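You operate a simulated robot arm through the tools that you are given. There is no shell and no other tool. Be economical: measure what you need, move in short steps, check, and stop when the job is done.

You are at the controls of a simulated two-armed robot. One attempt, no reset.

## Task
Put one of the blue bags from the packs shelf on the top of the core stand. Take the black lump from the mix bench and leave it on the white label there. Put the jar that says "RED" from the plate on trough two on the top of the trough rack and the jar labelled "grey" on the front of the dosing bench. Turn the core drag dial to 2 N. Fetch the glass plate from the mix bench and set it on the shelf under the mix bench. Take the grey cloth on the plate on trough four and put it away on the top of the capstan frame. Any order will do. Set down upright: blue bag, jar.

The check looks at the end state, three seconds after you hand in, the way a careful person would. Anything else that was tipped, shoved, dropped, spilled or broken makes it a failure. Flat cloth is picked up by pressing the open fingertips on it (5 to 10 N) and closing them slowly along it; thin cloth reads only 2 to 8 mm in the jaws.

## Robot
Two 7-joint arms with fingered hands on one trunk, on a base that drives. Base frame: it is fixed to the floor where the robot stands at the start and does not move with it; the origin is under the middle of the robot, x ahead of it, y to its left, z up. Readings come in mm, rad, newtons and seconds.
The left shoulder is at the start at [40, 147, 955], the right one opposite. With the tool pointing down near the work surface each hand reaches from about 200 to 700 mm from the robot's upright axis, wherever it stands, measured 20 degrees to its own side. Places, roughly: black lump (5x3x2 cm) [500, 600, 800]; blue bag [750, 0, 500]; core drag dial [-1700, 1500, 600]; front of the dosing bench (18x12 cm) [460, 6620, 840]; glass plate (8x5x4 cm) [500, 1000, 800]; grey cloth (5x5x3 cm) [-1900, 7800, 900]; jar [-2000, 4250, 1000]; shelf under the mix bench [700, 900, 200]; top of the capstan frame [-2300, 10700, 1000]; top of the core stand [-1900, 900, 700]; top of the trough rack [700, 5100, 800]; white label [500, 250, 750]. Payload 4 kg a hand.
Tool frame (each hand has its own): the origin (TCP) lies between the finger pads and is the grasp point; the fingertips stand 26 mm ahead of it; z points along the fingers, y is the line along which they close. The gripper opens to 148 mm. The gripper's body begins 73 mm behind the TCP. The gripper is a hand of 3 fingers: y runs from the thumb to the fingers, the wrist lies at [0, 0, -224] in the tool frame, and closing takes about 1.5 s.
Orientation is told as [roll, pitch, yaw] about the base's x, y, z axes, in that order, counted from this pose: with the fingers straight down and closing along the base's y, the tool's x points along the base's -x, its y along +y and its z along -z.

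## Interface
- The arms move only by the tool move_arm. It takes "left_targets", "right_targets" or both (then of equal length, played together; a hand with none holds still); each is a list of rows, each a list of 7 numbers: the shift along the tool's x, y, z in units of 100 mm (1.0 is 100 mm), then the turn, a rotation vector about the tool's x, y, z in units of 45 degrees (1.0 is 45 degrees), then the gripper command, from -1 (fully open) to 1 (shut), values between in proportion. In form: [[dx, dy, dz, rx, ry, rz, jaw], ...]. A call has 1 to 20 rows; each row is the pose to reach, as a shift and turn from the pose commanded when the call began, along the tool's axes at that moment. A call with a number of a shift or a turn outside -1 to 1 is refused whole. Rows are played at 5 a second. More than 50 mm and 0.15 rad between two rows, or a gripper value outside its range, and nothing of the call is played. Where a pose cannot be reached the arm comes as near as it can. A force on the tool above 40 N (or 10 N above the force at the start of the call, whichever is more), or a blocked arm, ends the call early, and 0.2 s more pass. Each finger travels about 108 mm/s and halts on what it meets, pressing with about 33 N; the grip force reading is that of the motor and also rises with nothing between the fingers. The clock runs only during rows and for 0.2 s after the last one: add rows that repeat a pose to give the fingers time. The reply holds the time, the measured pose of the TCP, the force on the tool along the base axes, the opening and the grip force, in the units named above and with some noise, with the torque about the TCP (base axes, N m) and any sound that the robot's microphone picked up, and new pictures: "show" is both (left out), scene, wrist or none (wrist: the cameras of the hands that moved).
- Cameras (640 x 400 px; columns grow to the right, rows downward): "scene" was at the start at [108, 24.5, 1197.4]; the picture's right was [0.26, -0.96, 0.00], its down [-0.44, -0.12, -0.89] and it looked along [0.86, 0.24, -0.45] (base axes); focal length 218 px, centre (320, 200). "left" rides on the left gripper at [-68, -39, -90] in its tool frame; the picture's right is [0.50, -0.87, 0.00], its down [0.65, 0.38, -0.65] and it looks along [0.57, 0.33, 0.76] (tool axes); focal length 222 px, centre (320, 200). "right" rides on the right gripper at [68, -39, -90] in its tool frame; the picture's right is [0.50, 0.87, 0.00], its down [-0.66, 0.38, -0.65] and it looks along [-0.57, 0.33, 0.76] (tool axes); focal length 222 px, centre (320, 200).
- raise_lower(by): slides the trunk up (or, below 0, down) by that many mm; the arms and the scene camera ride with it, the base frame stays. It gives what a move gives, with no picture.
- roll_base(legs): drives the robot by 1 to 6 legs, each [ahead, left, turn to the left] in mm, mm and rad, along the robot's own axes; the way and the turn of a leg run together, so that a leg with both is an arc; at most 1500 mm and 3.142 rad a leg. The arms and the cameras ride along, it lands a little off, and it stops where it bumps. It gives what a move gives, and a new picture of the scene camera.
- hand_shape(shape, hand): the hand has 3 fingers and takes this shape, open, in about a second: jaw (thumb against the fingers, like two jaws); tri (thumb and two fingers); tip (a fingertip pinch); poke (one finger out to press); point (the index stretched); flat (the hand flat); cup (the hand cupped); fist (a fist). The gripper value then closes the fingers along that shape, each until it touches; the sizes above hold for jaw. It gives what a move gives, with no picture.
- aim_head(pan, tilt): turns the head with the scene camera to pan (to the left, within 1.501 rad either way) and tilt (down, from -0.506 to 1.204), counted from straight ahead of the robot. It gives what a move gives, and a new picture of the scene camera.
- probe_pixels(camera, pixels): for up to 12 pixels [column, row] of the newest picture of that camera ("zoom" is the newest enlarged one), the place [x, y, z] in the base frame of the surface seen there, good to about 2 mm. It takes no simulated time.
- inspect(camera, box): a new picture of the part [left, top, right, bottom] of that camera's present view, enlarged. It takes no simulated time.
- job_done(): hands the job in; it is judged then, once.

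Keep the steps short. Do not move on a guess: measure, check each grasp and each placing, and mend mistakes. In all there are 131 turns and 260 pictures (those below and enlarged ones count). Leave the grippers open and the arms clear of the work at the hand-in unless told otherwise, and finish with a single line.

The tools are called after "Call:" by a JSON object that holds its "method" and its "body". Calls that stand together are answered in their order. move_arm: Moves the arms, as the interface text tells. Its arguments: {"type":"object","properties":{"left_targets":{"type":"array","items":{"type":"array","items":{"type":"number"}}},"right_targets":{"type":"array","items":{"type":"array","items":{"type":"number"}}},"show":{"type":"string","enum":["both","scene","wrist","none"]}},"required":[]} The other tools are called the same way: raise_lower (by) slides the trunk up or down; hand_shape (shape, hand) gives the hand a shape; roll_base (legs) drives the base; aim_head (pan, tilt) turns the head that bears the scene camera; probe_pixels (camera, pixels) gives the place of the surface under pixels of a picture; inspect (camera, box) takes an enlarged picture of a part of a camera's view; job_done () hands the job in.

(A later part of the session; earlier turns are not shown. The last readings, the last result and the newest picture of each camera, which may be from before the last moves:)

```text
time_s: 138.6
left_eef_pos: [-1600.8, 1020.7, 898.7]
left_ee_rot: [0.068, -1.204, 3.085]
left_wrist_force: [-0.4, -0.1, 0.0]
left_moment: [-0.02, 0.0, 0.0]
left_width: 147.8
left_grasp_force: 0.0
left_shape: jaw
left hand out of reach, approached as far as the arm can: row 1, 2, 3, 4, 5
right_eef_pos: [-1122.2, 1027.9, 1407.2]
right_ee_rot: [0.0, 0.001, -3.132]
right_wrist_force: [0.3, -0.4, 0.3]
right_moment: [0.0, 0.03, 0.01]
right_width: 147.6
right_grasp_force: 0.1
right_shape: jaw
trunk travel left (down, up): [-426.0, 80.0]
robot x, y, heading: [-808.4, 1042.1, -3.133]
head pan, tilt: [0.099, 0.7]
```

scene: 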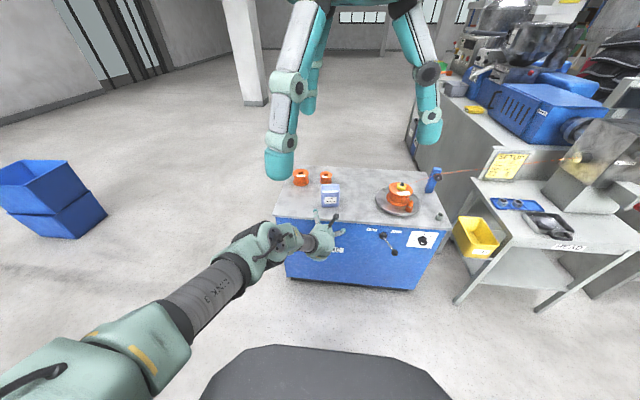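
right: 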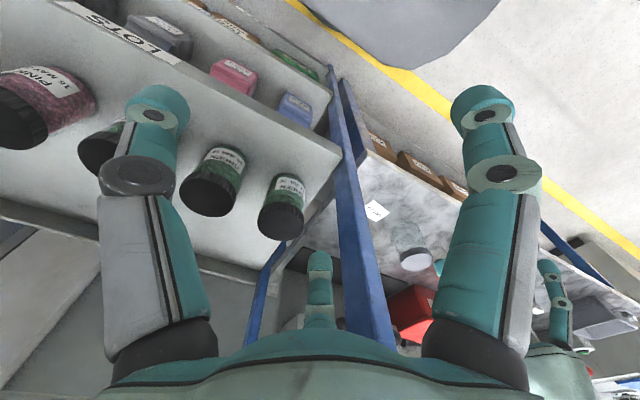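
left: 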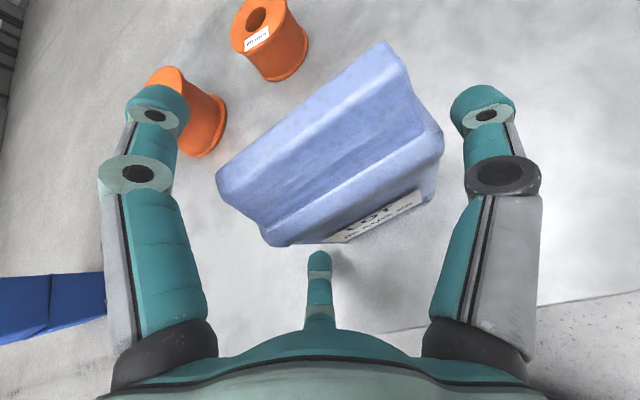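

It works toward level. I raise further and pitch to horizontal, in free space.

Call:
{"method": "move_arm", "body": {"left_targets": [[-0.17, 0, -0.19, 0, -0.1, 0, -1], [-0.34, 0, -0.38, 0, -0.2, 0, -1], [-0.51, 0, -0.57, 0, -0.3, 0, -1], [-0.68, 0, -0.76, 0, -0.4, 0, -1], [-0.86, 0, -0.97, 0, -0.47, 0, -1], [-0.86, 0, -0.97, 0, -0.47, 0, -1]], "show": "none"}}

Call:
{"method": "raise_lower", "body": {"by": -400}}

```text
time_s: 140.0
left_eef_pos: [-1617.0, 1073.7, 1004.3]
left_ee_rot: [0.213, -1.437, 2.965]
left_wrist_force: [-0.2, -0.3, 0.2]
left_moment: [0.0, 0.0, 0.04]
left_width: 148.1
left_grasp_force: 0.1
left_shape: jaw
left hand out of reach, approached as far as the arm can: row 1, 2, 3, 4, 5, 6
right_eef_pos: [-1121.9, 1029.1, 1407.1]
right_ee_rot: [0.001, 0.002, -3.133]
right_wrist_force: [0.2, -0.2, -0.1]
right_moment: [-0.01, 0.02, -0.05]
right_width: 147.8
right_grasp_force: 0.0
right_shape: jaw
trunk travel left (down, up): [-426.0, 80.0]
robot x, y, heading: [-807.1, 1044.3, -3.132]
head pan, tilt: [0.099, 0.7]
```

```text
time_s: 143.8
left_eef_pos: [-1617.5, 1073.6, 604.5]
left_ee_rot: [0.217, -1.436, 2.963]
left_wrist_force: [0.3, 0.5, 0.2]
left_moment: [0.03, 0.0, 0.01]
left_width: 148.0
left_grasp_force: 0.1
left_shape: jaw
right_eef_pos: [-1122.0, 1028.5, 1006.7]
right_ee_rot: [0.0, 0.002, -3.132]
right_wrist_force: [-1.0, -0.2, 0.3]
right_moment: [0.0, 0.02, 0.02]
right_width: 148.0
right_grasp_force: 0.0
right_shape: jaw
trunk travel left (down, up): [-26.0, 480.0]
robot x, y, heading: [-809.9, 1044.6, -3.129]
head pan, tilt: [0.099, 0.7]
```

Hand is level to 7° at z 604. I back off 60 mm and slide 397 mm right to line up with the dial, then look with the wrist camera.

Call:
{"method": "roll_base", "body": {"legs": [[-60, 0, 0], [0, -397, 0]]}}

Call:
{"method": "inspect", "body": {"camera": "left", "box": [0, 0, 640, 400]}}

Call:
{"method": "inspect", "body": {"camera": "scene", "box": [290, 180, 400, 260]}}

```text
time_s: 146.1
left_eef_pos: [-1559.5, 1256.7, 603.6]
left_ee_rot: [0.163, -1.443, 3.067]
left_wrist_force: [18.0, -25.3, 2.8]
left_moment: [0.04, -0.02, -0.34]
left_width: 144.0
left_grasp_force: 0.0
left_shape: jaw
right_eef_pos: [-1059.0, 1239.7, 1007.9]
right_ee_rot: [-0.003, -0.002, -3.123]
right_wrist_force: [-0.2, -0.3, 1.0]
right_moment: [-0.01, 0.01, -0.01]
right_width: 148.1
right_grasp_force: 0.1
right_shape: jaw
trunk travel left (down, up): [-26.0, 480.0]
robot x, y, heading: [-747.6, 1257.5, -3.124]
head pan, tilt: [0.099, 0.7]
stopped in leg 2: the force on the tool passed its limit at 47 N (the readings are from after the stop); the commanded pose is now the measured one
```

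scene: 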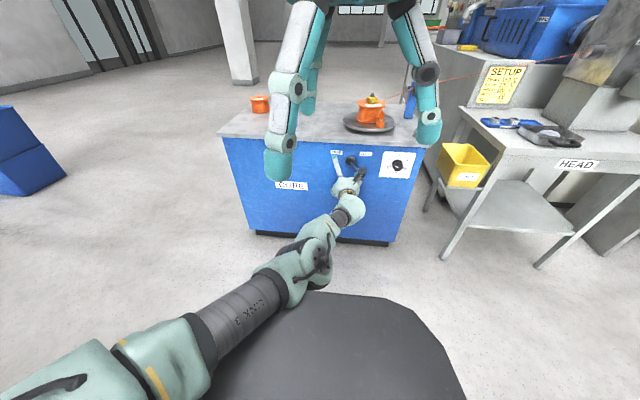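

```text
1.00 times, centred on (320, 200) of left (not enlarged: the box is as wide or as high as the picture)
```

zoom: 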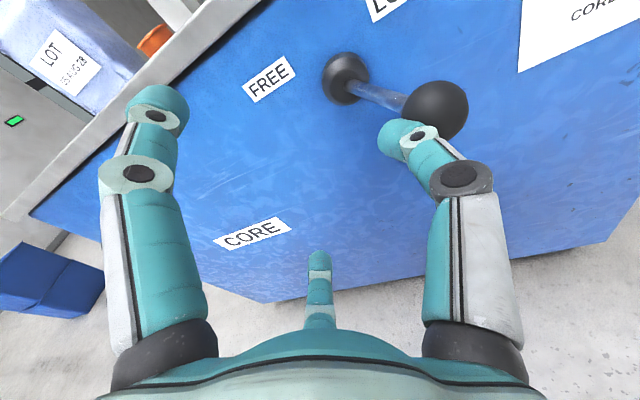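

```text
5.00 times, centred on (345, 220) of scene
```

zoom: 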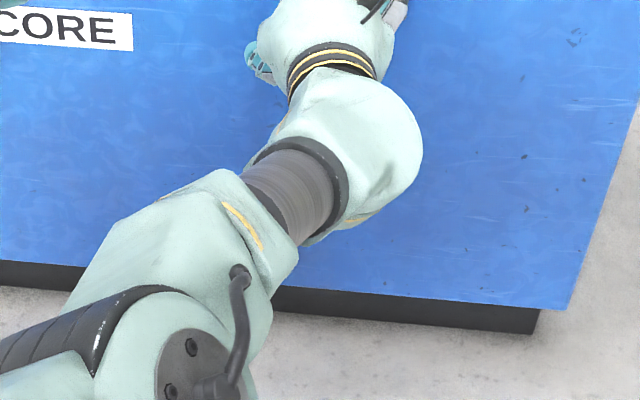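

The thumb bumped the FREE/LOCK lever's ball. I move away to the left, back off, and check that the lever hasn't moved.

Call:
{"method": "roll_base", "body": {"legs": [[0, 50, 0], [-200, 0, 0]]}}

Call:
{"method": "inspect", "body": {"camera": "scene", "box": [300, 120, 440, 210]}}

```text
time_s: 148.2
left_eef_pos: [-1359.7, 1218.4, 603.3]
left_ee_rot: [0.186, -1.437, 3.031]
left_wrist_force: [1.1, 0.3, -0.5]
left_moment: [-0.03, 0.0, 0.0]
left_width: 147.6
left_grasp_force: 0.0
left_shape: jaw
right_eef_pos: [-860.9, 1194.5, 1006.8]
right_ee_rot: [0.0, 0.002, -3.122]
right_wrist_force: [0.7, -0.3, -0.5]
right_moment: [-0.02, 0.05, -0.02]
right_width: 148.1
right_grasp_force: 0.1
right_shape: jaw
trunk travel left (down, up): [-26.0, 480.0]
robot x, y, heading: [-553.7, 1210.6, -3.127]
head pan, tilt: [0.099, 0.7]
```

scene: 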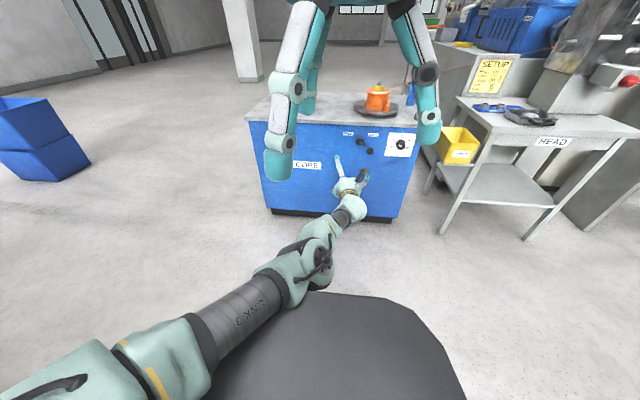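

```text
4.44 times, centred on (370, 165) of scene
```

zoom: 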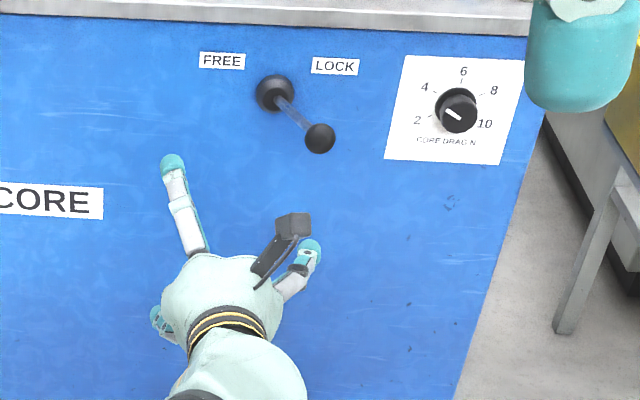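

The lever looks unmoved (still down-right). The pointer on the knob is at upper left, i.e. at 4, so it needs 60° counter-clockwise to 2. I probe the lever ball and dial again.

Call:
{"method": "inspect", "body": {"camera": "scene", "box": [380, 130, 420, 160]}}

Call:
{"method": "probe_pixels", "body": {"camera": "scene", "pixels": [[370, 151], [360, 142], [366, 146], [373, 152], [367, 150], [370, 154]]}}

Call:
{"method": "probe_pixels", "body": {"camera": "zoom", "pixels": [[320, 200], [280, 190], [320, 250], [370, 220], [330, 160], [260, 220], [400, 220], [320, 120], [240, 150], [340, 270]]}}

```text
13.33 times, centred on (400, 145) of scene
```

zoom: 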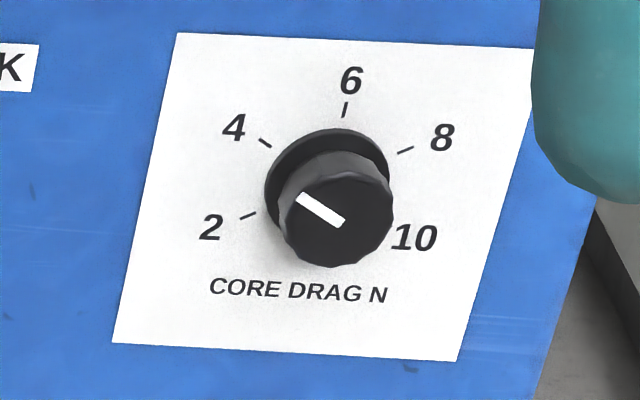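

```text
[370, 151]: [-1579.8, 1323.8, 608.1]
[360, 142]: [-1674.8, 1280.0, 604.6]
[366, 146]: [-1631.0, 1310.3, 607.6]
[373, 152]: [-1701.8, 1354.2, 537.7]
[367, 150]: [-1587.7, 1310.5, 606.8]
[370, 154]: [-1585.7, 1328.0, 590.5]
```

```text
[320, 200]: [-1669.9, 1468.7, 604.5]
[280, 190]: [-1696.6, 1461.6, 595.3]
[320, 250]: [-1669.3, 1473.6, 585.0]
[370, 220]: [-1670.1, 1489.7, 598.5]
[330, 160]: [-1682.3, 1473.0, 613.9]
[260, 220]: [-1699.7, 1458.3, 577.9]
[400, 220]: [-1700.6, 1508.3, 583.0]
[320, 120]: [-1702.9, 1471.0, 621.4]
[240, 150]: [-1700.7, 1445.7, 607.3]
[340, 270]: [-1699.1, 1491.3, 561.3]
```

Pointer exactly at 4; knob axis is [y 1476, z 597], face x -1669, and the lever ball sticks out to x -1580 near y 1324, so I stay well back while sliding. I slide right and turn 0.077 rad to square the hand.

Call:
{"method": "roll_base", "body": {"legs": [[0, -196, -0.077]]}}

Call:
{"method": "move_arm", "body": {"left_targets": [[0, 0, 0, 0, 0, 0, -0.4], [0, 0, 0, 0, 0, 0, 0], [0, 0, 0, 0, 0, 0, 0]], "show": "wrist"}}

```text
time_s: 149.8
left_eef_pos: [-1351.5, 1485.9, 601.0]
left_ee_rot: [0.192, -1.434, 2.937]
left_wrist_force: [-0.1, 0.4, -1.2]
left_moment: [0.01, 0.01, -0.02]
left_width: 147.7
left_grasp_force: 0.1
left_shape: jaw
right_eef_pos: [-859.0, 1417.7, 1006.4]
right_ee_rot: [0.0, 0.001, 3.075]
right_wrist_force: [-0.6, 0.2, -0.1]
right_moment: [-0.01, -0.01, 0.01]
right_width: 147.9
right_grasp_force: 0.0
right_shape: jaw
trunk travel left (down, up): [-26.0, 480.0]
robot x, y, heading: [-545.4, 1409.3, 3.074]
head pan, tilt: [0.099, 0.7]
```

scene: 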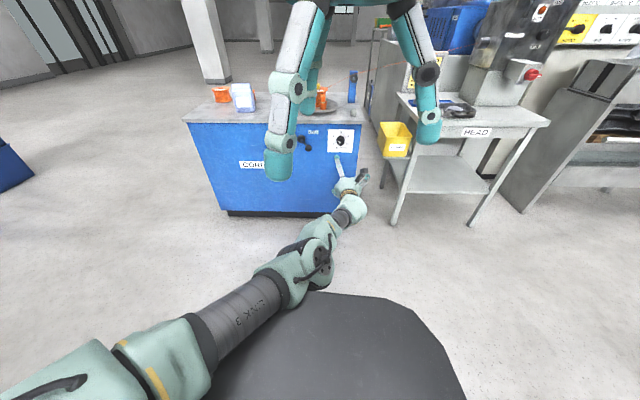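

```text
time_s: 150.6
left_eef_pos: [-1352.8, 1485.4, 602.4]
left_ee_rot: [0.184, -1.438, 2.944]
left_wrist_force: [0.3, 0.3, 0.6]
left_moment: [-0.03, 0.0, 0.0]
left_width: 74.6
left_grasp_force: 0.2
left_shape: jaw
right_eef_pos: [-857.8, 1418.0, 1006.2]
right_ee_rot: [-0.002, 0.002, 3.073]
right_wrist_force: [0.1, 1.1, -0.5]
right_moment: [0.03, -0.02, 0.0]
right_width: 147.9
right_grasp_force: 0.0
right_shape: jaw
trunk travel left (down, up): [-26.0, 480.0]
robot x, y, heading: [-547.3, 1402.5, 3.071]
head pan, tilt: [0.099, 0.7]
```

left: 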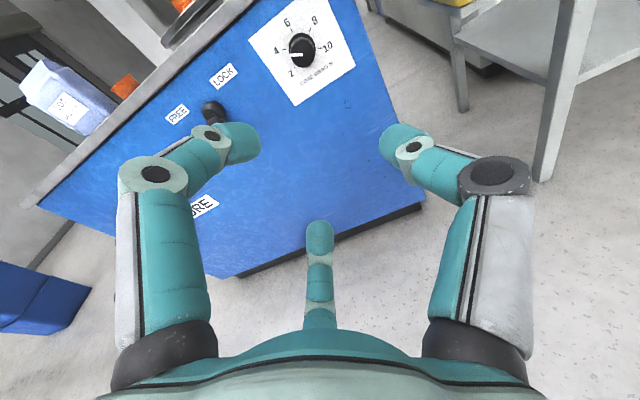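

Hand axis is now square to the panel. I drive in 235 mm and check alignment with the knob.

Call:
{"method": "roll_base", "body": {"legs": [[235, 27, 0]]}}

Call:
{"method": "inspect", "body": {"camera": "left", "box": [0, 0, 640, 400]}}

Call:
{"method": "probe_pixels", "body": {"camera": "zoom", "pixels": [[305, 60], [300, 100], [320, 80], [340, 100], [300, 120], [310, 90]]}}

```text
time_s: 152.4
left_eef_pos: [-1597.5, 1473.7, 600.3]
left_ee_rot: [0.181, -1.435, 2.946]
left_wrist_force: [0.1, -0.1, -0.8]
left_moment: [0.02, -0.02, -0.01]
left_width: 74.7
left_grasp_force: 0.0
left_shape: jaw
right_eef_pos: [-1103.8, 1405.6, 1005.9]
right_ee_rot: [-0.001, 0.003, 3.073]
right_wrist_force: [-0.1, -0.1, -0.3]
right_moment: [0.01, 0.02, 0.02]
right_width: 148.0
right_grasp_force: 0.1
right_shape: jaw
trunk travel left (down, up): [-26.0, 480.0]
robot x, y, heading: [-793.3, 1393.5, 3.075]
head pan, tilt: [0.099, 0.7]
```

scene: 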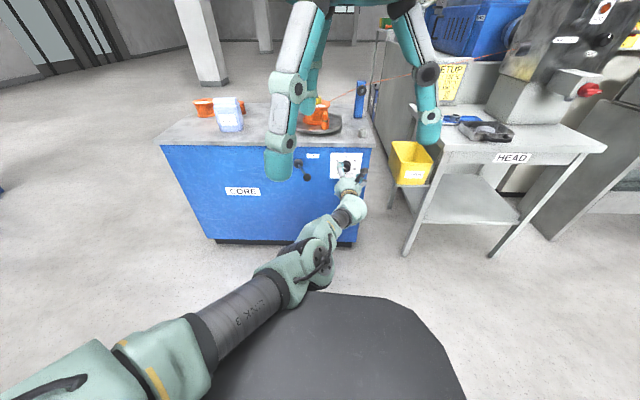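

```text
1.00 times, centred on (320, 200) of left (not enlarged: the box is as wide or as high as the picture)
```

zoom: 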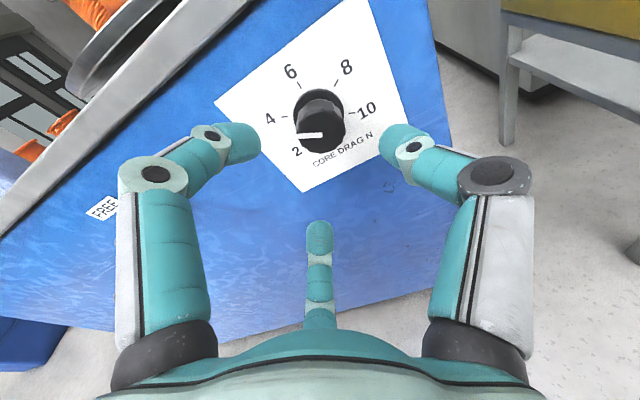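

```text
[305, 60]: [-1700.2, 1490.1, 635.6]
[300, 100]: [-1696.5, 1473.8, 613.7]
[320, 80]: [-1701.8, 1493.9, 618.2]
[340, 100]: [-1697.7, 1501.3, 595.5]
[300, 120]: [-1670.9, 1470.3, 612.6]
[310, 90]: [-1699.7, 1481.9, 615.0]
```

Call:
{"method": "probe_pixels", "body": {"camera": "zoom", "pixels": [[322, 133], [342, 132], [322, 153], [300, 140], [335, 148], [325, 112], [305, 120]]}}

```text
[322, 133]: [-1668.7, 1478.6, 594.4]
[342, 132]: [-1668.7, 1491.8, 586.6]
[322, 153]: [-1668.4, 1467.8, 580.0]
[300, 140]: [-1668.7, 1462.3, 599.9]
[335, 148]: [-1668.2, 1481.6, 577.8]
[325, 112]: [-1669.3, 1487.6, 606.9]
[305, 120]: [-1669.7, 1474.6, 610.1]
```

Knob axis is [1477, 595]. I lower 3 mm, drive 62 mm ahead and close on the knob.

Call:
{"method": "raise_lower", "body": {"by": -3}}

Call:
{"method": "roll_base", "body": {"legs": [[62, 1, 0]]}}

Call:
{"method": "move_arm", "body": {"left_targets": [[0, 0, 0, 0, 0, 0, 0.2], [0, 0, 0, 0, 0, 0, 0.4], [0, 0, 0, 0, 0, 0, 0.6], [0, 0, 0, 0, 0, 0, 0.8], [0, 0, 0, 0, 0, 0, 1], [0, 0, 0, 0, 0, 0, 1]], "show": "wrist"}}

```text
time_s: 152.9
left_eef_pos: [-1597.3, 1474.3, 599.0]
left_ee_rot: [0.185, -1.439, 2.945]
left_wrist_force: [-0.3, 0.3, 1.2]
left_moment: [-0.02, 0.03, -0.02]
left_width: 74.6
left_grasp_force: 0.2
left_shape: jaw
right_eef_pos: [-1102.0, 1407.8, 1003.1]
right_ee_rot: [-0.003, 0.002, 3.073]
right_wrist_force: [-0.4, 0.6, -0.1]
right_moment: [0.0, 0.01, 0.01]
right_width: 147.8
right_grasp_force: 0.2
right_shape: jaw
trunk travel left (down, up): [-23.0, 483.0]
robot x, y, heading: [-791.8, 1392.3, 3.068]
head pan, tilt: [0.099, 0.7]
```

```text
time_s: 153.9
left_eef_pos: [-1660.3, 1478.2, 598.4]
left_ee_rot: [0.181, -1.438, 2.946]
left_wrist_force: [-0.5, -0.5, -0.8]
left_moment: [-0.01, 0.02, -0.03]
left_width: 74.4
left_grasp_force: 0.0
left_shape: jaw
right_eef_pos: [-1168.4, 1410.3, 1002.9]
right_ee_rot: [0.0, 0.004, 3.074]
right_wrist_force: [0.0, 0.5, -0.5]
right_moment: [-0.01, -0.04, -0.02]
right_width: 147.9
right_grasp_force: 0.1
right_shape: jaw
trunk travel left (down, up): [-23.0, 483.0]
robot x, y, heading: [-855.1, 1403.2, 3.073]
head pan, tilt: [0.099, 0.7]
```

scene: 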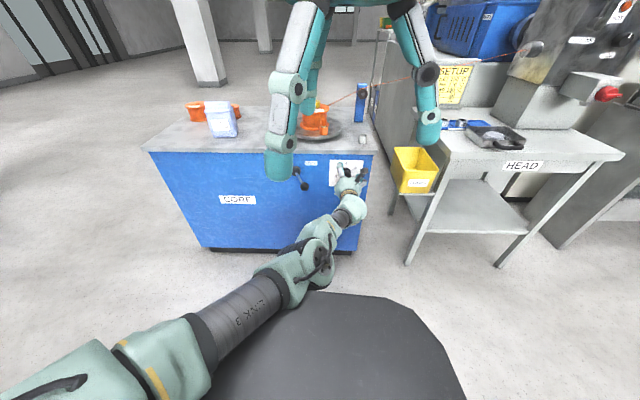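

```text
time_s: 155.3
left_eef_pos: [-1660.6, 1477.5, 599.1]
left_ee_rot: [0.185, -1.437, 2.942]
left_wrist_force: [-4.9, 1.7, -1.4]
left_moment: [-0.01, 0.12, -0.08]
left_width: 31.4
left_grasp_force: 32.9
left_shape: jaw
right_eef_pos: [-1166.4, 1409.3, 1001.9]
right_ee_rot: [-0.001, 0.003, 3.072]
right_wrist_force: [-0.6, 0.3, 0.2]
right_moment: [0.01, 0.01, -0.03]
right_width: 148.0
right_grasp_force: 0.0
right_shape: jaw
trunk travel left (down, up): [-23.0, 483.0]
robot x, y, heading: [-854.4, 1400.8, 3.07]
head pan, tilt: [0.099, 0.7]
```

left: 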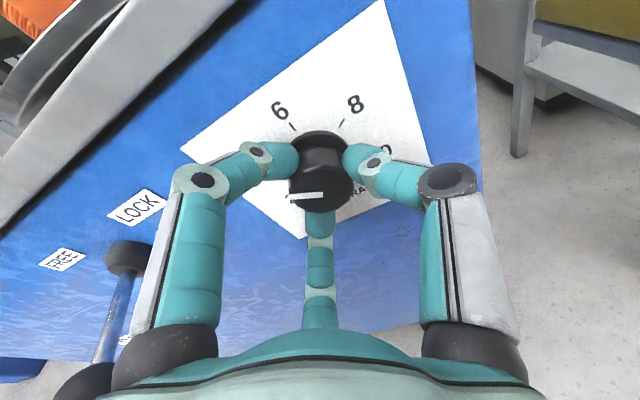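

Gripped (31 mm). I turn counter-clockwise about 29° first and check.

Call:
{"method": "move_arm", "body": {"left_targets": [[0, 0, 0, 0, 0, -0.16, 1], [0, 0, 0, 0, 0, -0.32, 1], [0, 0, 0, 0, 0, -0.48, 1], [0, 0, 0, 0, 0, -0.65, 1], [0, 0, 0, 0, 0, -0.65, 1]], "show": "wrist"}}

```text
time_s: 156.5
left_eef_pos: [-1659.7, 1476.3, 598.7]
left_ee_rot: [-1.297, -1.069, -1.824]
left_wrist_force: [-5.0, 3.1, 0.3]
left_moment: [-0.01, 0.24, -0.35]
left_width: 31.4
left_grasp_force: 32.9
left_shape: jaw
right_eef_pos: [-1165.3, 1409.8, 1002.8]
right_ee_rot: [-0.003, 0.001, 3.071]
right_wrist_force: [-0.6, 0.0, 0.2]
right_moment: [-0.01, -0.01, 0.02]
right_width: 148.2
right_grasp_force: 0.2
right_shape: jaw
trunk travel left (down, up): [-23.0, 483.0]
robot x, y, heading: [-852.6, 1396.3, 3.074]
head pan, tilt: [0.099, 0.7]
```

left: 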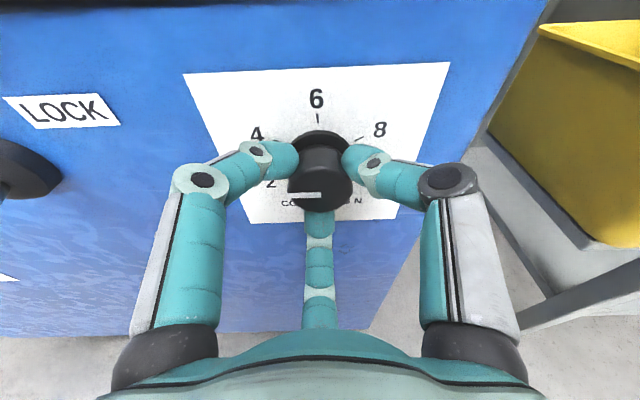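

It turned with the hand; the pointer now lies level left, between 4 and 2. Another 29°.

Call:
{"method": "move_arm", "body": {"left_targets": [[0, 0, 0, 0, 0, -0.16, 1], [0, 0, 0, 0, 0, -0.32, 1], [0, 0, 0, 0, 0, -0.48, 1], [0, 0, 0, 0, 0, -0.65, 1], [0, 0, 0, 0, 0, -0.65, 1]], "show": "wrist"}}

```text
time_s: 157.7
left_eef_pos: [-1660.1, 1478.3, 598.0]
left_ee_rot: [-1.416, -0.568, -1.665]
left_wrist_force: [-6.4, 3.7, 2.4]
left_moment: [0.06, 0.4, -0.4]
left_width: 31.3
left_grasp_force: 32.9
left_shape: jaw
right_eef_pos: [-1166.2, 1410.2, 1003.6]
right_ee_rot: [-0.001, 0.001, 3.076]
right_wrist_force: [-0.3, 0.6, 0.6]
right_moment: [-0.01, 0.01, -0.01]
right_width: 148.1
right_grasp_force: 0.0
right_shape: jaw
trunk travel left (down, up): [-23.0, 483.0]
robot x, y, heading: [-855.3, 1394.8, 3.07]
head pan, tilt: [0.099, 0.7]
```

left: 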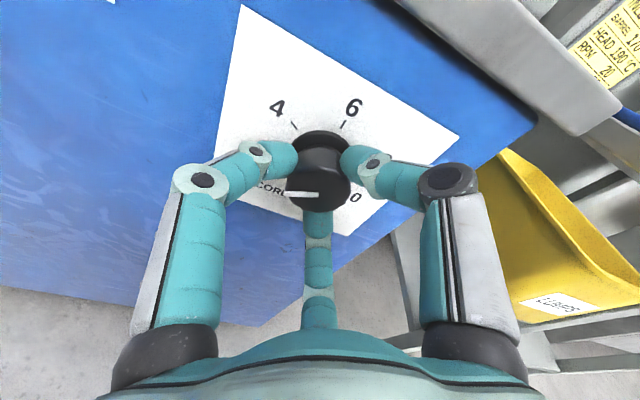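

Now I open, back off 100 mm, and read the dial.

Call:
{"method": "move_arm", "body": {"left_targets": [[0, 0, 0, 0, 0, 0, 0.6], [0, 0, 0, 0, 0, 0, 0.2], [0, 0, 0, 0, 0, 0, 0], [0, 0, 0, 0, 0, 0, 0]], "show": "none"}}

Call:
{"method": "roll_base", "body": {"legs": [[-90, 0, 0]]}}

Call:
{"method": "inspect", "body": {"camera": "left", "box": [160, 0, 480, 200]}}

Call:
{"method": "inspect", "body": {"camera": "scene", "box": [325, 145, 375, 185]}}

```text
time_s: 158.7
left_eef_pos: [-1659.6, 1477.0, 598.8]
left_ee_rot: [-1.414, -0.57, -1.666]
left_wrist_force: [-0.1, 0.0, -0.3]
left_moment: [-0.03, 0.02, -0.01]
left_width: 73.6
left_grasp_force: 0.1
left_shape: jaw
right_eef_pos: [-1165.4, 1410.4, 1003.6]
right_ee_rot: [-0.002, 0.0, 3.072]
right_wrist_force: [-0.2, 0.3, -0.4]
right_moment: [-0.01, 0.01, -0.01]
right_width: 147.6
right_grasp_force: 0.0
right_shape: jaw
trunk travel left (down, up): [-23.0, 483.0]
robot x, y, heading: [-851.9, 1398.6, 3.073]
head pan, tilt: [0.099, 0.7]
```

```text
time_s: 159.8
left_eef_pos: [-1567.5, 1473.3, 600.0]
left_ee_rot: [-1.416, -0.569, -1.668]
left_wrist_force: [0.9, 0.0, 0.9]
left_moment: [0.02, -0.01, -0.01]
left_width: 73.6
left_grasp_force: 0.1
left_shape: jaw
right_eef_pos: [-1073.6, 1403.4, 1003.5]
right_ee_rot: [-0.003, -0.001, 3.07]
right_wrist_force: [0.0, -0.2, 0.5]
right_moment: [-0.01, 0.04, 0.02]
right_width: 148.0
right_grasp_force: 0.1
right_shape: jaw
trunk travel left (down, up): [-23.0, 483.0]
robot x, y, heading: [-766.2, 1391.4, 3.074]
head pan, tilt: [0.099, 0.7]
```

scene: 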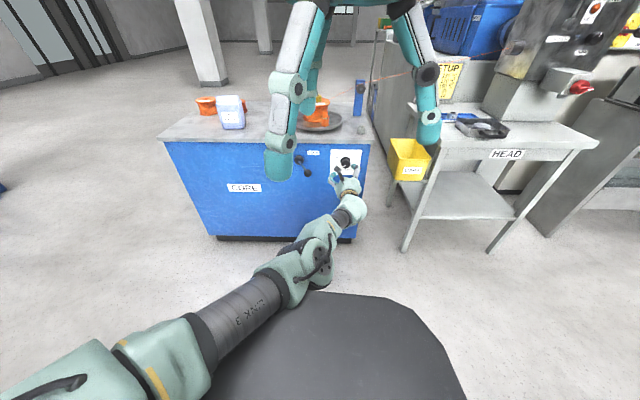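

```text
2.00 times, centred on (320, 100) of left
```

zoom: 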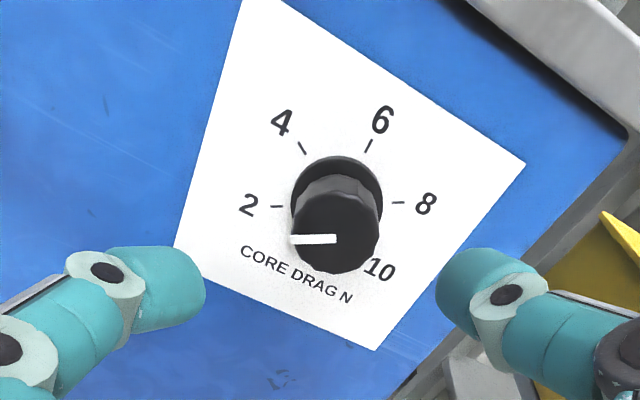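

```text
10.00 times, centred on (350, 165) of scene
```

zoom: 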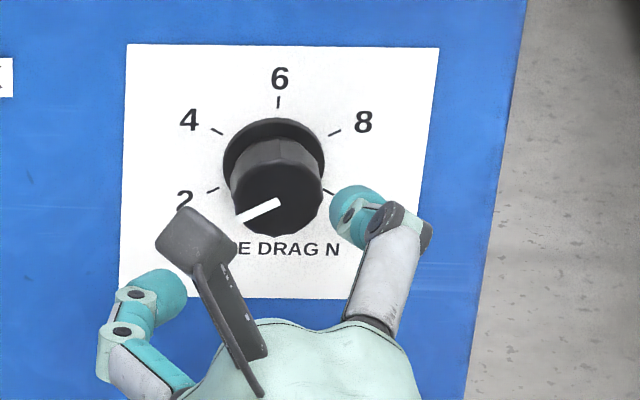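

The pointer now reads 2 (slope matches the 2 tick within about 2°). Dial done. I back away, bring the left hand back to pointing down, and raise the trunk for the next work.

Call:
{"method": "roll_base", "body": {"legs": [[-250, 0, 0.068]]}}

Call:
{"method": "raise_lower", "body": {"by": 200}}

Call:
{"method": "move_arm", "body": {"left_targets": [[0, 0, -0.2, 0, 0, 0.16, -0.5], [0, 0, -0.4, 0, 0, 0.32, -1], [0, 0, -0.6, 0, 0, 0.48, -1], [0, 0, -0.8, 0, 0, 0.65, -1], [0, 0, -0.8, 0, 0, 0.65, -1]], "show": "none"}}

Call:
{"method": "move_arm", "body": {"left_targets": [[0, 0, -0.2, 0, 0, 0.16, -1], [0, 0, -0.4, 0, 0, 0.32, -1], [0, 0, -0.6, 0, 0, 0.48, -1], [0, 0, -0.8, 0, 0, 0.65, -1], [0, 0, -0.8, 0, 0, 0.65, -1]], "show": "none"}}

Call:
{"method": "move_arm", "body": {"left_targets": [[0, 0.1, -0.15, 0, 0.17, 0, -1], [0, 0.2, -0.3, 0, 0.34, 0, -1], [0, 0.3, -0.45, 0, 0.51, 0, -1], [0, 0.4, -0.6, 0, 0.68, 0, -1], [0, 0.5, -0.75, 0, 0.84, 0, -1], [0, 0.6, -0.9, 0, 1.0, 0, -1], [0, 0.6, -0.9, 0, 1.0, 0, -1]], "show": "none"}}

```text
time_s: 161.6
left_eef_pos: [-1318.3, 1411.3, 599.0]
left_ee_rot: [-1.416, -0.569, -1.604]
left_wrist_force: [0.3, 0.1, 0.8]
left_moment: [0.02, -0.01, 0.03]
left_width: 73.4
left_grasp_force: 0.2
left_shape: jaw
right_eef_pos: [-820.0, 1373.7, 1003.8]
right_ee_rot: [-0.003, 0.0, 3.135]
right_wrist_force: [0.8, -0.3, 0.2]
right_moment: [0.0, 0.01, 0.03]
right_width: 147.9
right_grasp_force: 0.0
right_shape: jaw
trunk travel left (down, up): [-23.0, 483.0]
robot x, y, heading: [-508.4, 1382.5, 3.131]
head pan, tilt: [0.099, 0.7]
```

scene: 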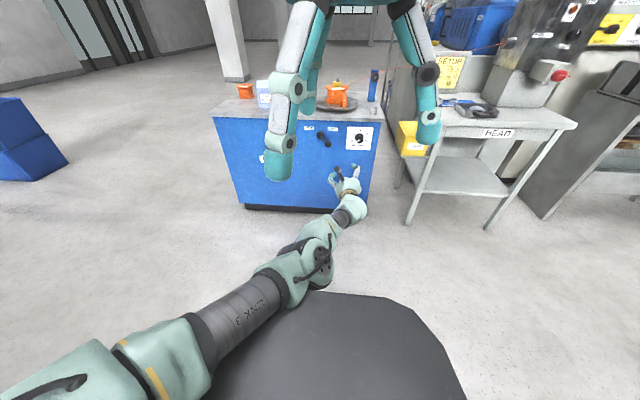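

```text
time_s: 163.8
left_eef_pos: [-1319.2, 1410.4, 800.3]
left_ee_rot: [-1.417, -0.568, -1.605]
left_wrist_force: [-0.4, 0.2, -0.1]
left_moment: [-0.03, 0.05, 0.0]
left_width: 73.8
left_grasp_force: 0.1
left_shape: jaw
right_eef_pos: [-821.3, 1373.6, 1204.3]
right_ee_rot: [-0.003, 0.003, 3.133]
right_wrist_force: [-0.9, -0.1, 0.3]
right_moment: [-0.01, -0.01, 0.0]
right_width: 147.9
right_grasp_force: 0.0
right_shape: jaw
trunk travel left (down, up): [-223.0, 283.0]
robot x, y, heading: [-513.8, 1379.8, 3.135]
head pan, tilt: [0.099, 0.7]
```

```text
time_s: 165.0
left_eef_pos: [-1314.5, 1420.4, 799.7]
left_ee_rot: [-1.296, -1.071, -1.759]
left_wrist_force: [0.3, -0.1, 0.0]
left_moment: [-0.01, -0.01, 0.01]
left_width: 147.8
left_grasp_force: 0.0
left_shape: jaw
left hand out of reach, approached as far as the arm can: row 1, 2, 3, 4, 5
right_eef_pos: [-821.4, 1373.7, 1203.5]
right_ee_rot: [-0.002, 0.002, 3.134]
right_wrist_force: [-0.5, -1.3, -0.1]
right_moment: [0.0, 0.04, -0.01]
right_width: 147.9
right_grasp_force: 0.1
right_shape: jaw
trunk travel left (down, up): [-223.0, 283.0]
robot x, y, heading: [-510.0, 1381.8, 3.135]
head pan, tilt: [0.099, 0.7]
```

```text
time_s: 166.2
left_eef_pos: [-1307.3, 1419.0, 783.2]
left_ee_rot: [0.18, -1.419, 3.017]
left_wrist_force: [0.0, 0.1, -0.2]
left_moment: [-0.01, 0.01, 0.02]
left_width: 148.0
left_grasp_force: 0.0
left_shape: jaw
left hand out of reach, approached as far as the arm can: row 1, 2, 3, 4, 5
right_eef_pos: [-822.3, 1375.4, 1204.5]
right_ee_rot: [-0.002, 0.002, 3.136]
right_wrist_force: [0.0, 0.3, 0.0]
right_moment: [0.03, 0.0, -0.01]
right_width: 147.8
right_grasp_force: 0.1
right_shape: jaw
trunk travel left (down, up): [-223.0, 283.0]
robot x, y, heading: [-510.3, 1384.3, 3.128]
head pan, tilt: [0.099, 0.7]
```

```text
time_s: 167.8
left_eef_pos: [-1219.1, 1366.9, 795.9]
left_ee_rot: [0.031, -0.654, -3.111]
left_wrist_force: [0.5, -1.0, -0.6]
left_moment: [0.0, 0.0, 0.02]
left_width: 148.2
left_grasp_force: 0.0
left_shape: jaw
left hand out of reach, approached as far as the arm can: row 1, 2, 3, 4, 5
right_eef_pos: [-821.8, 1374.1, 1204.5]
right_ee_rot: [-0.001, 0.002, 3.134]
right_wrist_force: [0.7, 0.6, -0.2]
right_moment: [0.01, 0.02, -0.01]
right_width: 147.6
right_grasp_force: 0.1
right_shape: jaw
trunk travel left (down, up): [-223.0, 283.0]
robot x, y, heading: [-509.9, 1379.8, 3.138]
head pan, tilt: [0.099, 0.7]
```

Reset continues: pitch to vertical and pull the hand in and left, then drive along the aisle towards trough two (to y about 4250).

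Call:
{"method": "move_arm", "body": {"left_targets": [[0.2, 0.2, -0.2, 0, 0.17, 0, -1], [0.4, 0.4, -0.4, 0, 0.34, 0, -1], [0.6, 0.6, -0.6, 0, 0.51, 0, -1], [0.8, 0.8, -0.8, 0, 0.68, 0, -1], [1.0, 1.0, -1.0, 0, 0.83, 0, -1], [1.0, 1.0, -1.0, 0, 0.83, 0, -1]], "show": "none"}}

Call:
{"method": "move_arm", "body": {"left_targets": [[0.3, 0.2, -0.3, 0, 0, 0, -1], [0.6, 0.4, -0.6, 0, 0, 0, -1], [0.9, 0.6, -0.9, 0, 0, 0, -1], [1.0, 0.6, -1.0, 0, 0, 0, -1]], "show": "none"}}

Call:
{"method": "roll_base", "body": {"legs": [[0, -1450, 0], [0, -1350, 0]]}}

Call:
{"method": "aim_head", "body": {"pan": 0, "tilt": 0.4}}

```text
time_s: 169.2
left_eef_pos: [-1069.5, 1272.8, 816.9]
left_ee_rot: [0.024, 0.002, -3.094]
left_wrist_force: [0.6, -0.4, 0.1]
left_moment: [0.0, -0.04, 0.0]
left_width: 148.0
left_grasp_force: 0.1
left_shape: jaw
right_eef_pos: [-821.3, 1374.4, 1202.7]
right_ee_rot: [0.001, 0.003, 3.135]
right_wrist_force: [-0.3, 0.6, 0.7]
right_moment: [0.0, 0.02, 0.03]
right_width: 147.8
right_grasp_force: 0.0
right_shape: jaw
trunk travel left (down, up): [-223.0, 283.0]
robot x, y, heading: [-510.6, 1378.5, 3.13]
head pan, tilt: [0.099, 0.7]
```

```text
time_s: 170.2
left_eef_pos: [-969.2, 1221.0, 915.9]
left_ee_rot: [0.023, -0.003, -3.094]
left_wrist_force: [0.5, -0.4, 0.2]
left_moment: [-0.02, -0.01, 0.0]
left_width: 148.1
left_grasp_force: 0.1
left_shape: jaw
right_eef_pos: [-821.2, 1373.4, 1203.7]
right_ee_rot: [-0.003, 0.002, 3.134]
right_wrist_force: [-0.1, -0.1, 0.8]
right_moment: [-0.02, 0.02, 0.01]
right_width: 148.0
right_grasp_force: 0.1
right_shape: jaw
trunk travel left (down, up): [-223.0, 283.0]
robot x, y, heading: [-511.7, 1379.5, 3.137]
head pan, tilt: [0.099, 0.7]
```

```text
time_s: 183.9
left_eef_pos: [-1019.0, 4018.9, 915.8]
left_ee_rot: [0.026, -0.001, -3.04]
left_wrist_force: [0.6, -0.1, -0.2]
left_moment: [0.0, -0.04, 0.03]
left_width: 147.6
left_grasp_force: 0.0
left_shape: jaw
right_eef_pos: [-878.1, 4180.2, 1203.8]
right_ee_rot: [-0.001, 0.002, -3.094]
right_wrist_force: [0.1, 0.0, 0.2]
right_moment: [0.04, 0.01, 0.0]
right_width: 147.8
right_grasp_force: 0.0
right_shape: jaw
trunk travel left (down, up): [-223.0, 283.0]
robot x, y, heading: [-569.0, 4203.5, -3.092]
head pan, tilt: [0.099, 0.7]
```

scene: 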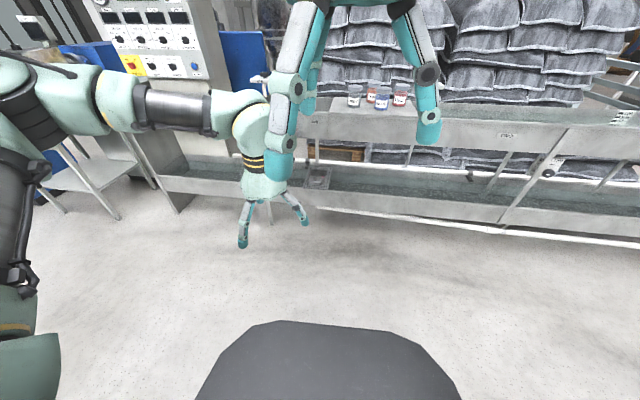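

```text
time_s: 184.7
left_eef_pos: [-1018.9, 4019.8, 917.4]
left_ee_rot: [0.024, -0.003, -3.042]
left_wrist_force: [0.0, -0.3, -0.5]
left_moment: [0.0, -0.02, 0.01]
left_width: 148.1
left_grasp_force: 0.1
left_shape: jaw
right_eef_pos: [-878.4, 4178.9, 1204.0]
right_ee_rot: [-0.002, 0.001, -3.096]
right_wrist_force: [0.8, 0.9, 0.2]
right_moment: [-0.02, 0.0, 0.01]
right_width: 147.9
right_grasp_force: 0.1
right_shape: jaw
trunk travel left (down, up): [-223.0, 283.0]
robot x, y, heading: [-566.3, 4200.4, -3.095]
head pan, tilt: [0.0, 0.4]
```

scene: 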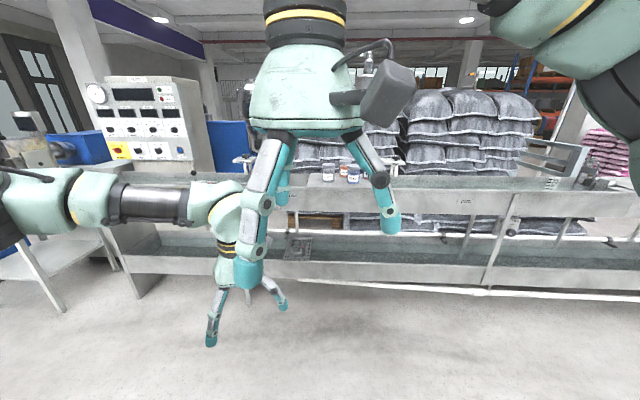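

The jars stand on a plate on the upper trough at about (340, 172). I raise the arms and drive closer for a clear look.

Call:
{"method": "probe_pixels", "body": {"camera": "scene", "pixels": [[328, 172], [344, 168], [354, 173], [320, 190], [400, 200], [430, 240]]}}

Call:
{"method": "raise_lower", "body": {"by": 200}}

Call:
{"method": "roll_base", "body": {"legs": [[500, 0, -0.047]]}}

Call:
{"method": "aim_head", "body": {"pan": -0.1, "tilt": 0.55}}

```text
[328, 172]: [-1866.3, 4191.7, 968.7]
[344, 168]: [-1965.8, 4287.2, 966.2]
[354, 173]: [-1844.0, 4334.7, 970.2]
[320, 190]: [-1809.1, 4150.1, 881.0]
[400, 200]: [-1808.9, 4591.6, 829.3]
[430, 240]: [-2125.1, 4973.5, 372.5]
```

```text
time_s: 186.8
left_eef_pos: [-1019.7, 4019.0, 1115.0]
left_ee_rot: [0.025, -0.002, -3.04]
left_wrist_force: [0.1, 0.0, 0.8]
left_moment: [-0.02, 0.0, 0.01]
left_width: 148.1
left_grasp_force: 0.1
left_shape: jaw
right_eef_pos: [-879.6, 4179.7, 1404.5]
right_ee_rot: [-0.004, 0.003, -3.094]
right_wrist_force: [-0.1, -0.1, -0.1]
right_moment: [0.03, 0.01, -0.01]
right_width: 148.0
right_grasp_force: 0.1
right_shape: jaw
trunk travel left (down, up): [-423.0, 83.0]
robot x, y, heading: [-570.4, 4202.9, -3.1]
head pan, tilt: [0.0, 0.4]
```

```text
time_s: 189.8
left_eef_pos: [-1531.4, 4021.7, 1117.2]
left_ee_rot: [0.024, -0.004, -3.078]
left_wrist_force: [-0.1, -0.2, 1.3]
left_moment: [0.05, 0.0, 0.01]
left_width: 148.3
left_grasp_force: 0.1
left_shape: jaw
right_eef_pos: [-1385.8, 4178.7, 1404.8]
right_ee_rot: [-0.001, 0.001, -3.132]
right_wrist_force: [0.2, -0.6, 0.2]
right_moment: [0.02, 0.02, 0.0]
right_width: 147.9
right_grasp_force: 0.1
right_shape: jaw
trunk travel left (down, up): [-423.0, 83.0]
robot x, y, heading: [-1075.8, 4187.4, -3.134]
head pan, tilt: [0.0, 0.4]
```

scene: 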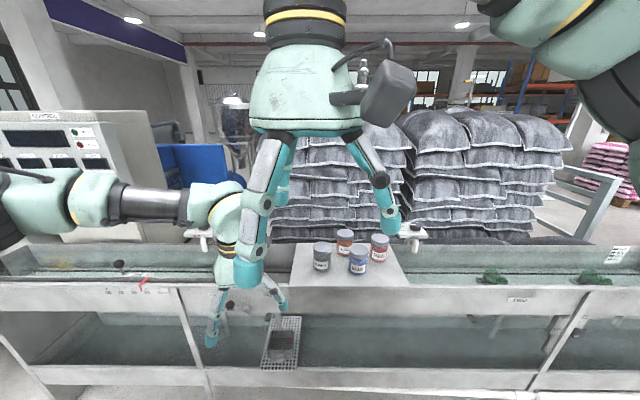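

```text
time_s: 190.5
left_eef_pos: [-1532.5, 4022.9, 1115.7]
left_ee_rot: [0.022, -0.004, -3.078]
left_wrist_force: [-0.2, -0.4, -0.3]
left_moment: [0.0, -0.03, -0.01]
left_width: 148.0
left_grasp_force: 0.1
left_shape: jaw
right_eef_pos: [-1386.3, 4178.1, 1404.3]
right_ee_rot: [-0.003, 0.003, -3.132]
right_wrist_force: [0.9, 0.3, 0.1]
right_moment: [-0.01, 0.0, 0.01]
right_width: 148.0
right_grasp_force: 0.0
right_shape: jaw
trunk travel left (down, up): [-423.0, 83.0]
robot x, y, heading: [-1076.8, 4190.7, -3.132]
head pan, tilt: [-0.099, 0.55]
```

scene: 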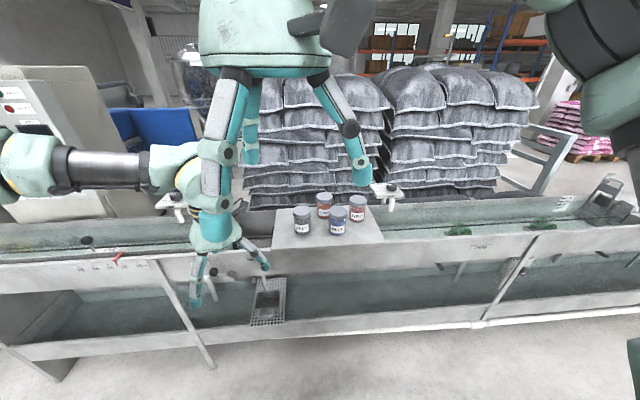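

Four jars on the plate. I enlarge to read the labels and probe lids.

Call:
{"method": "inspect", "body": {"camera": "scene", "box": [280, 185, 380, 245]}}

Call:
{"method": "probe_pixels", "body": {"camera": "scene", "pixels": [[302, 210], [302, 228], [324, 196], [338, 210], [357, 198], [338, 225], [325, 210], [357, 213], [290, 240], [370, 240], [320, 238], [300, 200]]}}

```text
6.40 times, centred on (330, 215) of scene
```

zoom: 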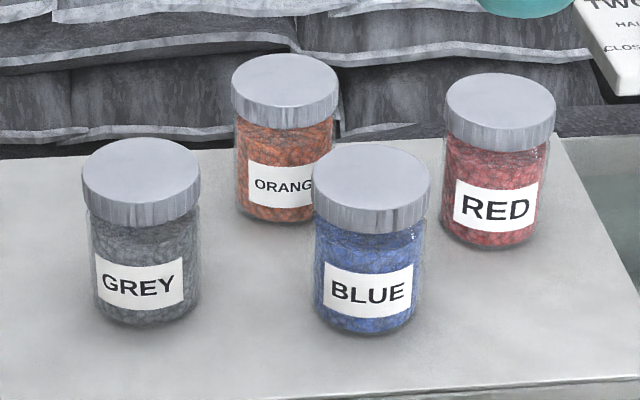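

```text
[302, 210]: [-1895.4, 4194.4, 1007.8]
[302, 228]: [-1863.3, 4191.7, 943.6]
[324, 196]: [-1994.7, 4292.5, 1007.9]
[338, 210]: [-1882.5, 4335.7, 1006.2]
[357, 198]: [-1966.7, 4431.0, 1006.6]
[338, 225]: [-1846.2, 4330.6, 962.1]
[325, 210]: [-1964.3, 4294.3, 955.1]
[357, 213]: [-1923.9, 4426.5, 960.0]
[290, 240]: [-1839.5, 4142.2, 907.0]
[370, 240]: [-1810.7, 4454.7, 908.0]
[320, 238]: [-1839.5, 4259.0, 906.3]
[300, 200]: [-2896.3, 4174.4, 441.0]
```

GREY lid centre is [-1898, 4193], RED lid centre [-1967, 4431], tops z 1007. I'll take GREY with the left hand and RED with the right. I drive to stand between them.

Call:
{"method": "roll_base", "body": {"legs": [[320, -122, 0]]}}

```text
time_s: 192.7
left_eef_pos: [-1850.4, 4143.7, 1116.6]
left_ee_rot: [0.023, -0.004, -3.082]
left_wrist_force: [-0.4, 0.4, 0.0]
left_moment: [-0.02, 0.04, 0.01]
left_width: 148.1
left_grasp_force: 0.1
left_shape: jaw
right_eef_pos: [-1705.3, 4297.3, 1404.3]
right_ee_rot: [0.0, -0.001, -3.133]
right_wrist_force: [0.2, 0.0, -0.4]
right_moment: [-0.01, 0.02, -0.03]
right_width: 148.0
right_grasp_force: 0.1
right_shape: jaw
trunk travel left (down, up): [-423.0, 83.0]
robot x, y, heading: [-1399.6, 4307.7, -3.136]
head pan, tilt: [-0.099, 0.55]
```

scene: 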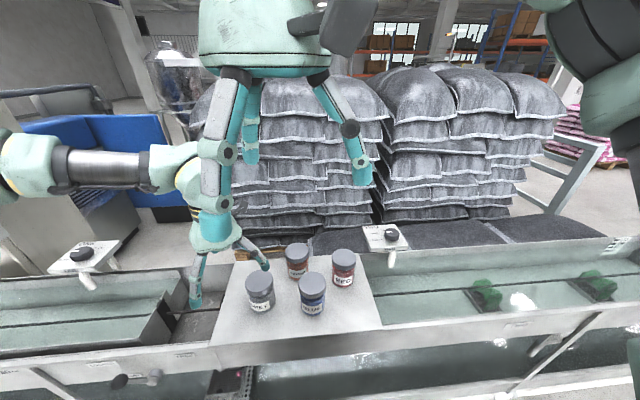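

I move both hands over their jars in steps: left to above GREY, right towards RED.

Call:
{"method": "move_arm", "body": {"left_targets": [[0, -0.1, 0, 0.0, 0, 0, -0.6], [-0.15, -0.2, 0.1, 0.0, 0, 0, -0.4], [-0.3, -0.35, 0.3, 0.0, 0, 0, -0.4], [-0.45, -0.52, 0.5, 0.0, 0, 0, -0.4]], "right_targets": [[-0.15, -0.4, 0, 0, 0, 0, -0.4], [-0.35, -0.8, 0.2, 0, 0, 0, -0.4], [-0.6, -1.0, 0.5, 0, 0, 0, -0.4], [-0.9, -1.0, 0.8, 0, 0, 0, -0.4]], "show": "none"}}

Call:
{"method": "move_arm", "body": {"right_targets": [[-0.3, -0.1, 0.3, 0, 0, 0, -0.4], [-0.6, -0.2, 0.6, 0, 0, 0, -0.4], [-0.85, -0.36, 0.95, 0, 0, 0, -0.4], [-0.85, -0.36, 0.95, 0, 0, 0, -0.4]], "show": "none"}}

Call:
{"method": "move_arm", "body": {"right_targets": [[-0.3, 0, 0.3, 0, 0, 0, -0.4], [-0.6, 0, 0.6, 0, 0, 0, -0.4], [-0.86, 0, 0.9, 0, 0, 0, -0.4], [-0.86, 0, 0.9, 0, 0, 0, -0.4]], "show": "wrist"}}

Call:
{"method": "inspect", "body": {"camera": "left", "box": [0, 0, 640, 400]}}

```text
time_s: 193.7
left_eef_pos: [-1900.7, 4188.9, 1061.6]
left_ee_rot: [0.025, 0.0, -3.083]
left_wrist_force: [0.1, 0.4, -0.2]
left_moment: [-0.01, 0.0, 0.01]
left_width: 103.9
left_grasp_force: 0.0
left_shape: jaw
right_eef_pos: [-1804.2, 4395.4, 1323.4]
right_ee_rot: [-0.002, 0.0, -3.133]
right_wrist_force: [-0.1, -0.6, -0.1]
right_moment: [-0.05, -0.01, -0.02]
right_width: 104.2
right_grasp_force: 0.0
right_shape: jaw
trunk travel left (down, up): [-423.0, 83.0]
robot x, y, heading: [-1398.0, 4311.4, -3.139]
head pan, tilt: [-0.099, 0.55]
```

```text
time_s: 194.7
left_eef_pos: [-1899.3, 4189.3, 1064.3]
left_ee_rot: [0.023, -0.004, -3.08]
left_wrist_force: [0.6, -0.5, -0.5]
left_moment: [-0.02, -0.02, -0.01]
left_width: 104.0
left_grasp_force: 0.1
left_shape: jaw
right_eef_pos: [-1884.2, 4434.5, 1231.5]
right_ee_rot: [-0.002, 0.0, -3.132]
right_wrist_force: [-0.8, 0.2, 0.8]
right_moment: [0.01, 0.02, 0.0]
right_width: 104.0
right_grasp_force: 0.1
right_shape: jaw
trunk travel left (down, up): [-423.0, 83.0]
robot x, y, heading: [-1393.9, 4311.7, -3.132]
head pan, tilt: [-0.099, 0.55]
```

```text
time_s: 195.7
left_eef_pos: [-1899.0, 4189.5, 1063.1]
left_ee_rot: [0.024, -0.004, -3.081]
left_wrist_force: [0.1, 0.0, -0.3]
left_moment: [0.01, 0.01, 0.0]
left_width: 104.0
left_grasp_force: 0.1
left_shape: jaw
right_eef_pos: [-1968.4, 4437.0, 1140.8]
right_ee_rot: [-0.003, 0.0, -3.132]
right_wrist_force: [-0.3, -0.8, -0.6]
right_moment: [0.03, -0.03, 0.0]
right_width: 103.8
right_grasp_force: 0.0
right_shape: jaw
trunk travel left (down, up): [-423.0, 83.0]
robot x, y, heading: [-1397.5, 4309.3, -3.137]
head pan, tilt: [-0.099, 0.55]
```

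right: 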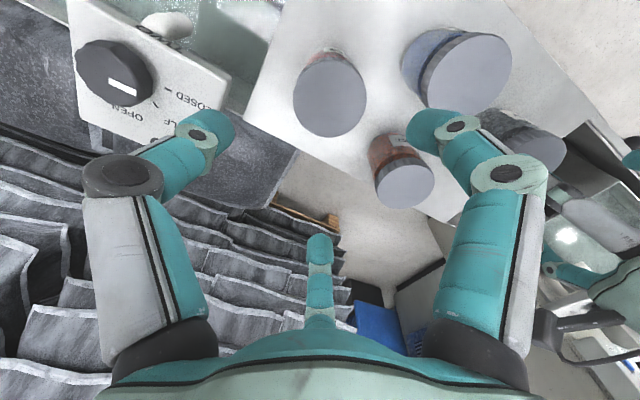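

```text
1.00 times, centred on (320, 200) of left (not enlarged: the box is as wide or as high as the picture)
```

zoom: 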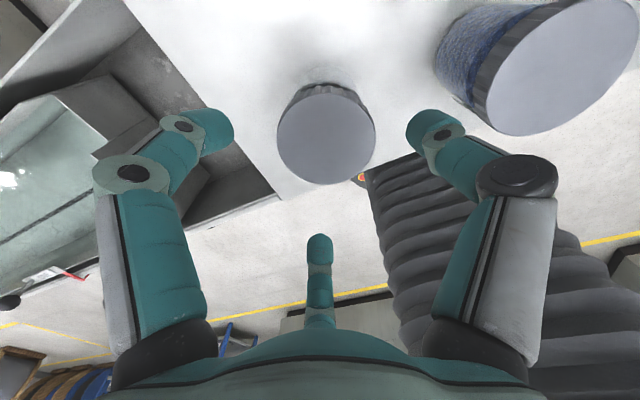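

I probe both lids' edges for exact centres.

Call:
{"method": "probe_pixels", "body": {"camera": "zoom", "pixels": [[327, 133], [280, 140], [372, 130], [325, 90], [328, 180]]}}

Call:
{"method": "probe_pixels", "body": {"camera": "right", "pixels": [[330, 95], [297, 95], [362, 95], [330, 62], [328, 132], [215, 125], [425, 120], [190, 25]]}}

```text
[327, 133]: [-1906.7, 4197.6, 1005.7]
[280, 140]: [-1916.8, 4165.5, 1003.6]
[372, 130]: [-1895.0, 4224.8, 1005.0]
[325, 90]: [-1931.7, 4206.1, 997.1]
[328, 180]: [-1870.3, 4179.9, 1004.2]
```

```text
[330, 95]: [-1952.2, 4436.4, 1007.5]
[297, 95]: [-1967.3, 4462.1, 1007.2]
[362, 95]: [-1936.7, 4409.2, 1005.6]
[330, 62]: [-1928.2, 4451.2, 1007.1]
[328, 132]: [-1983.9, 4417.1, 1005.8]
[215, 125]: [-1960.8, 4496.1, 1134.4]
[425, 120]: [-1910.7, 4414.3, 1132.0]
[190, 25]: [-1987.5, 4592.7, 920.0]
```

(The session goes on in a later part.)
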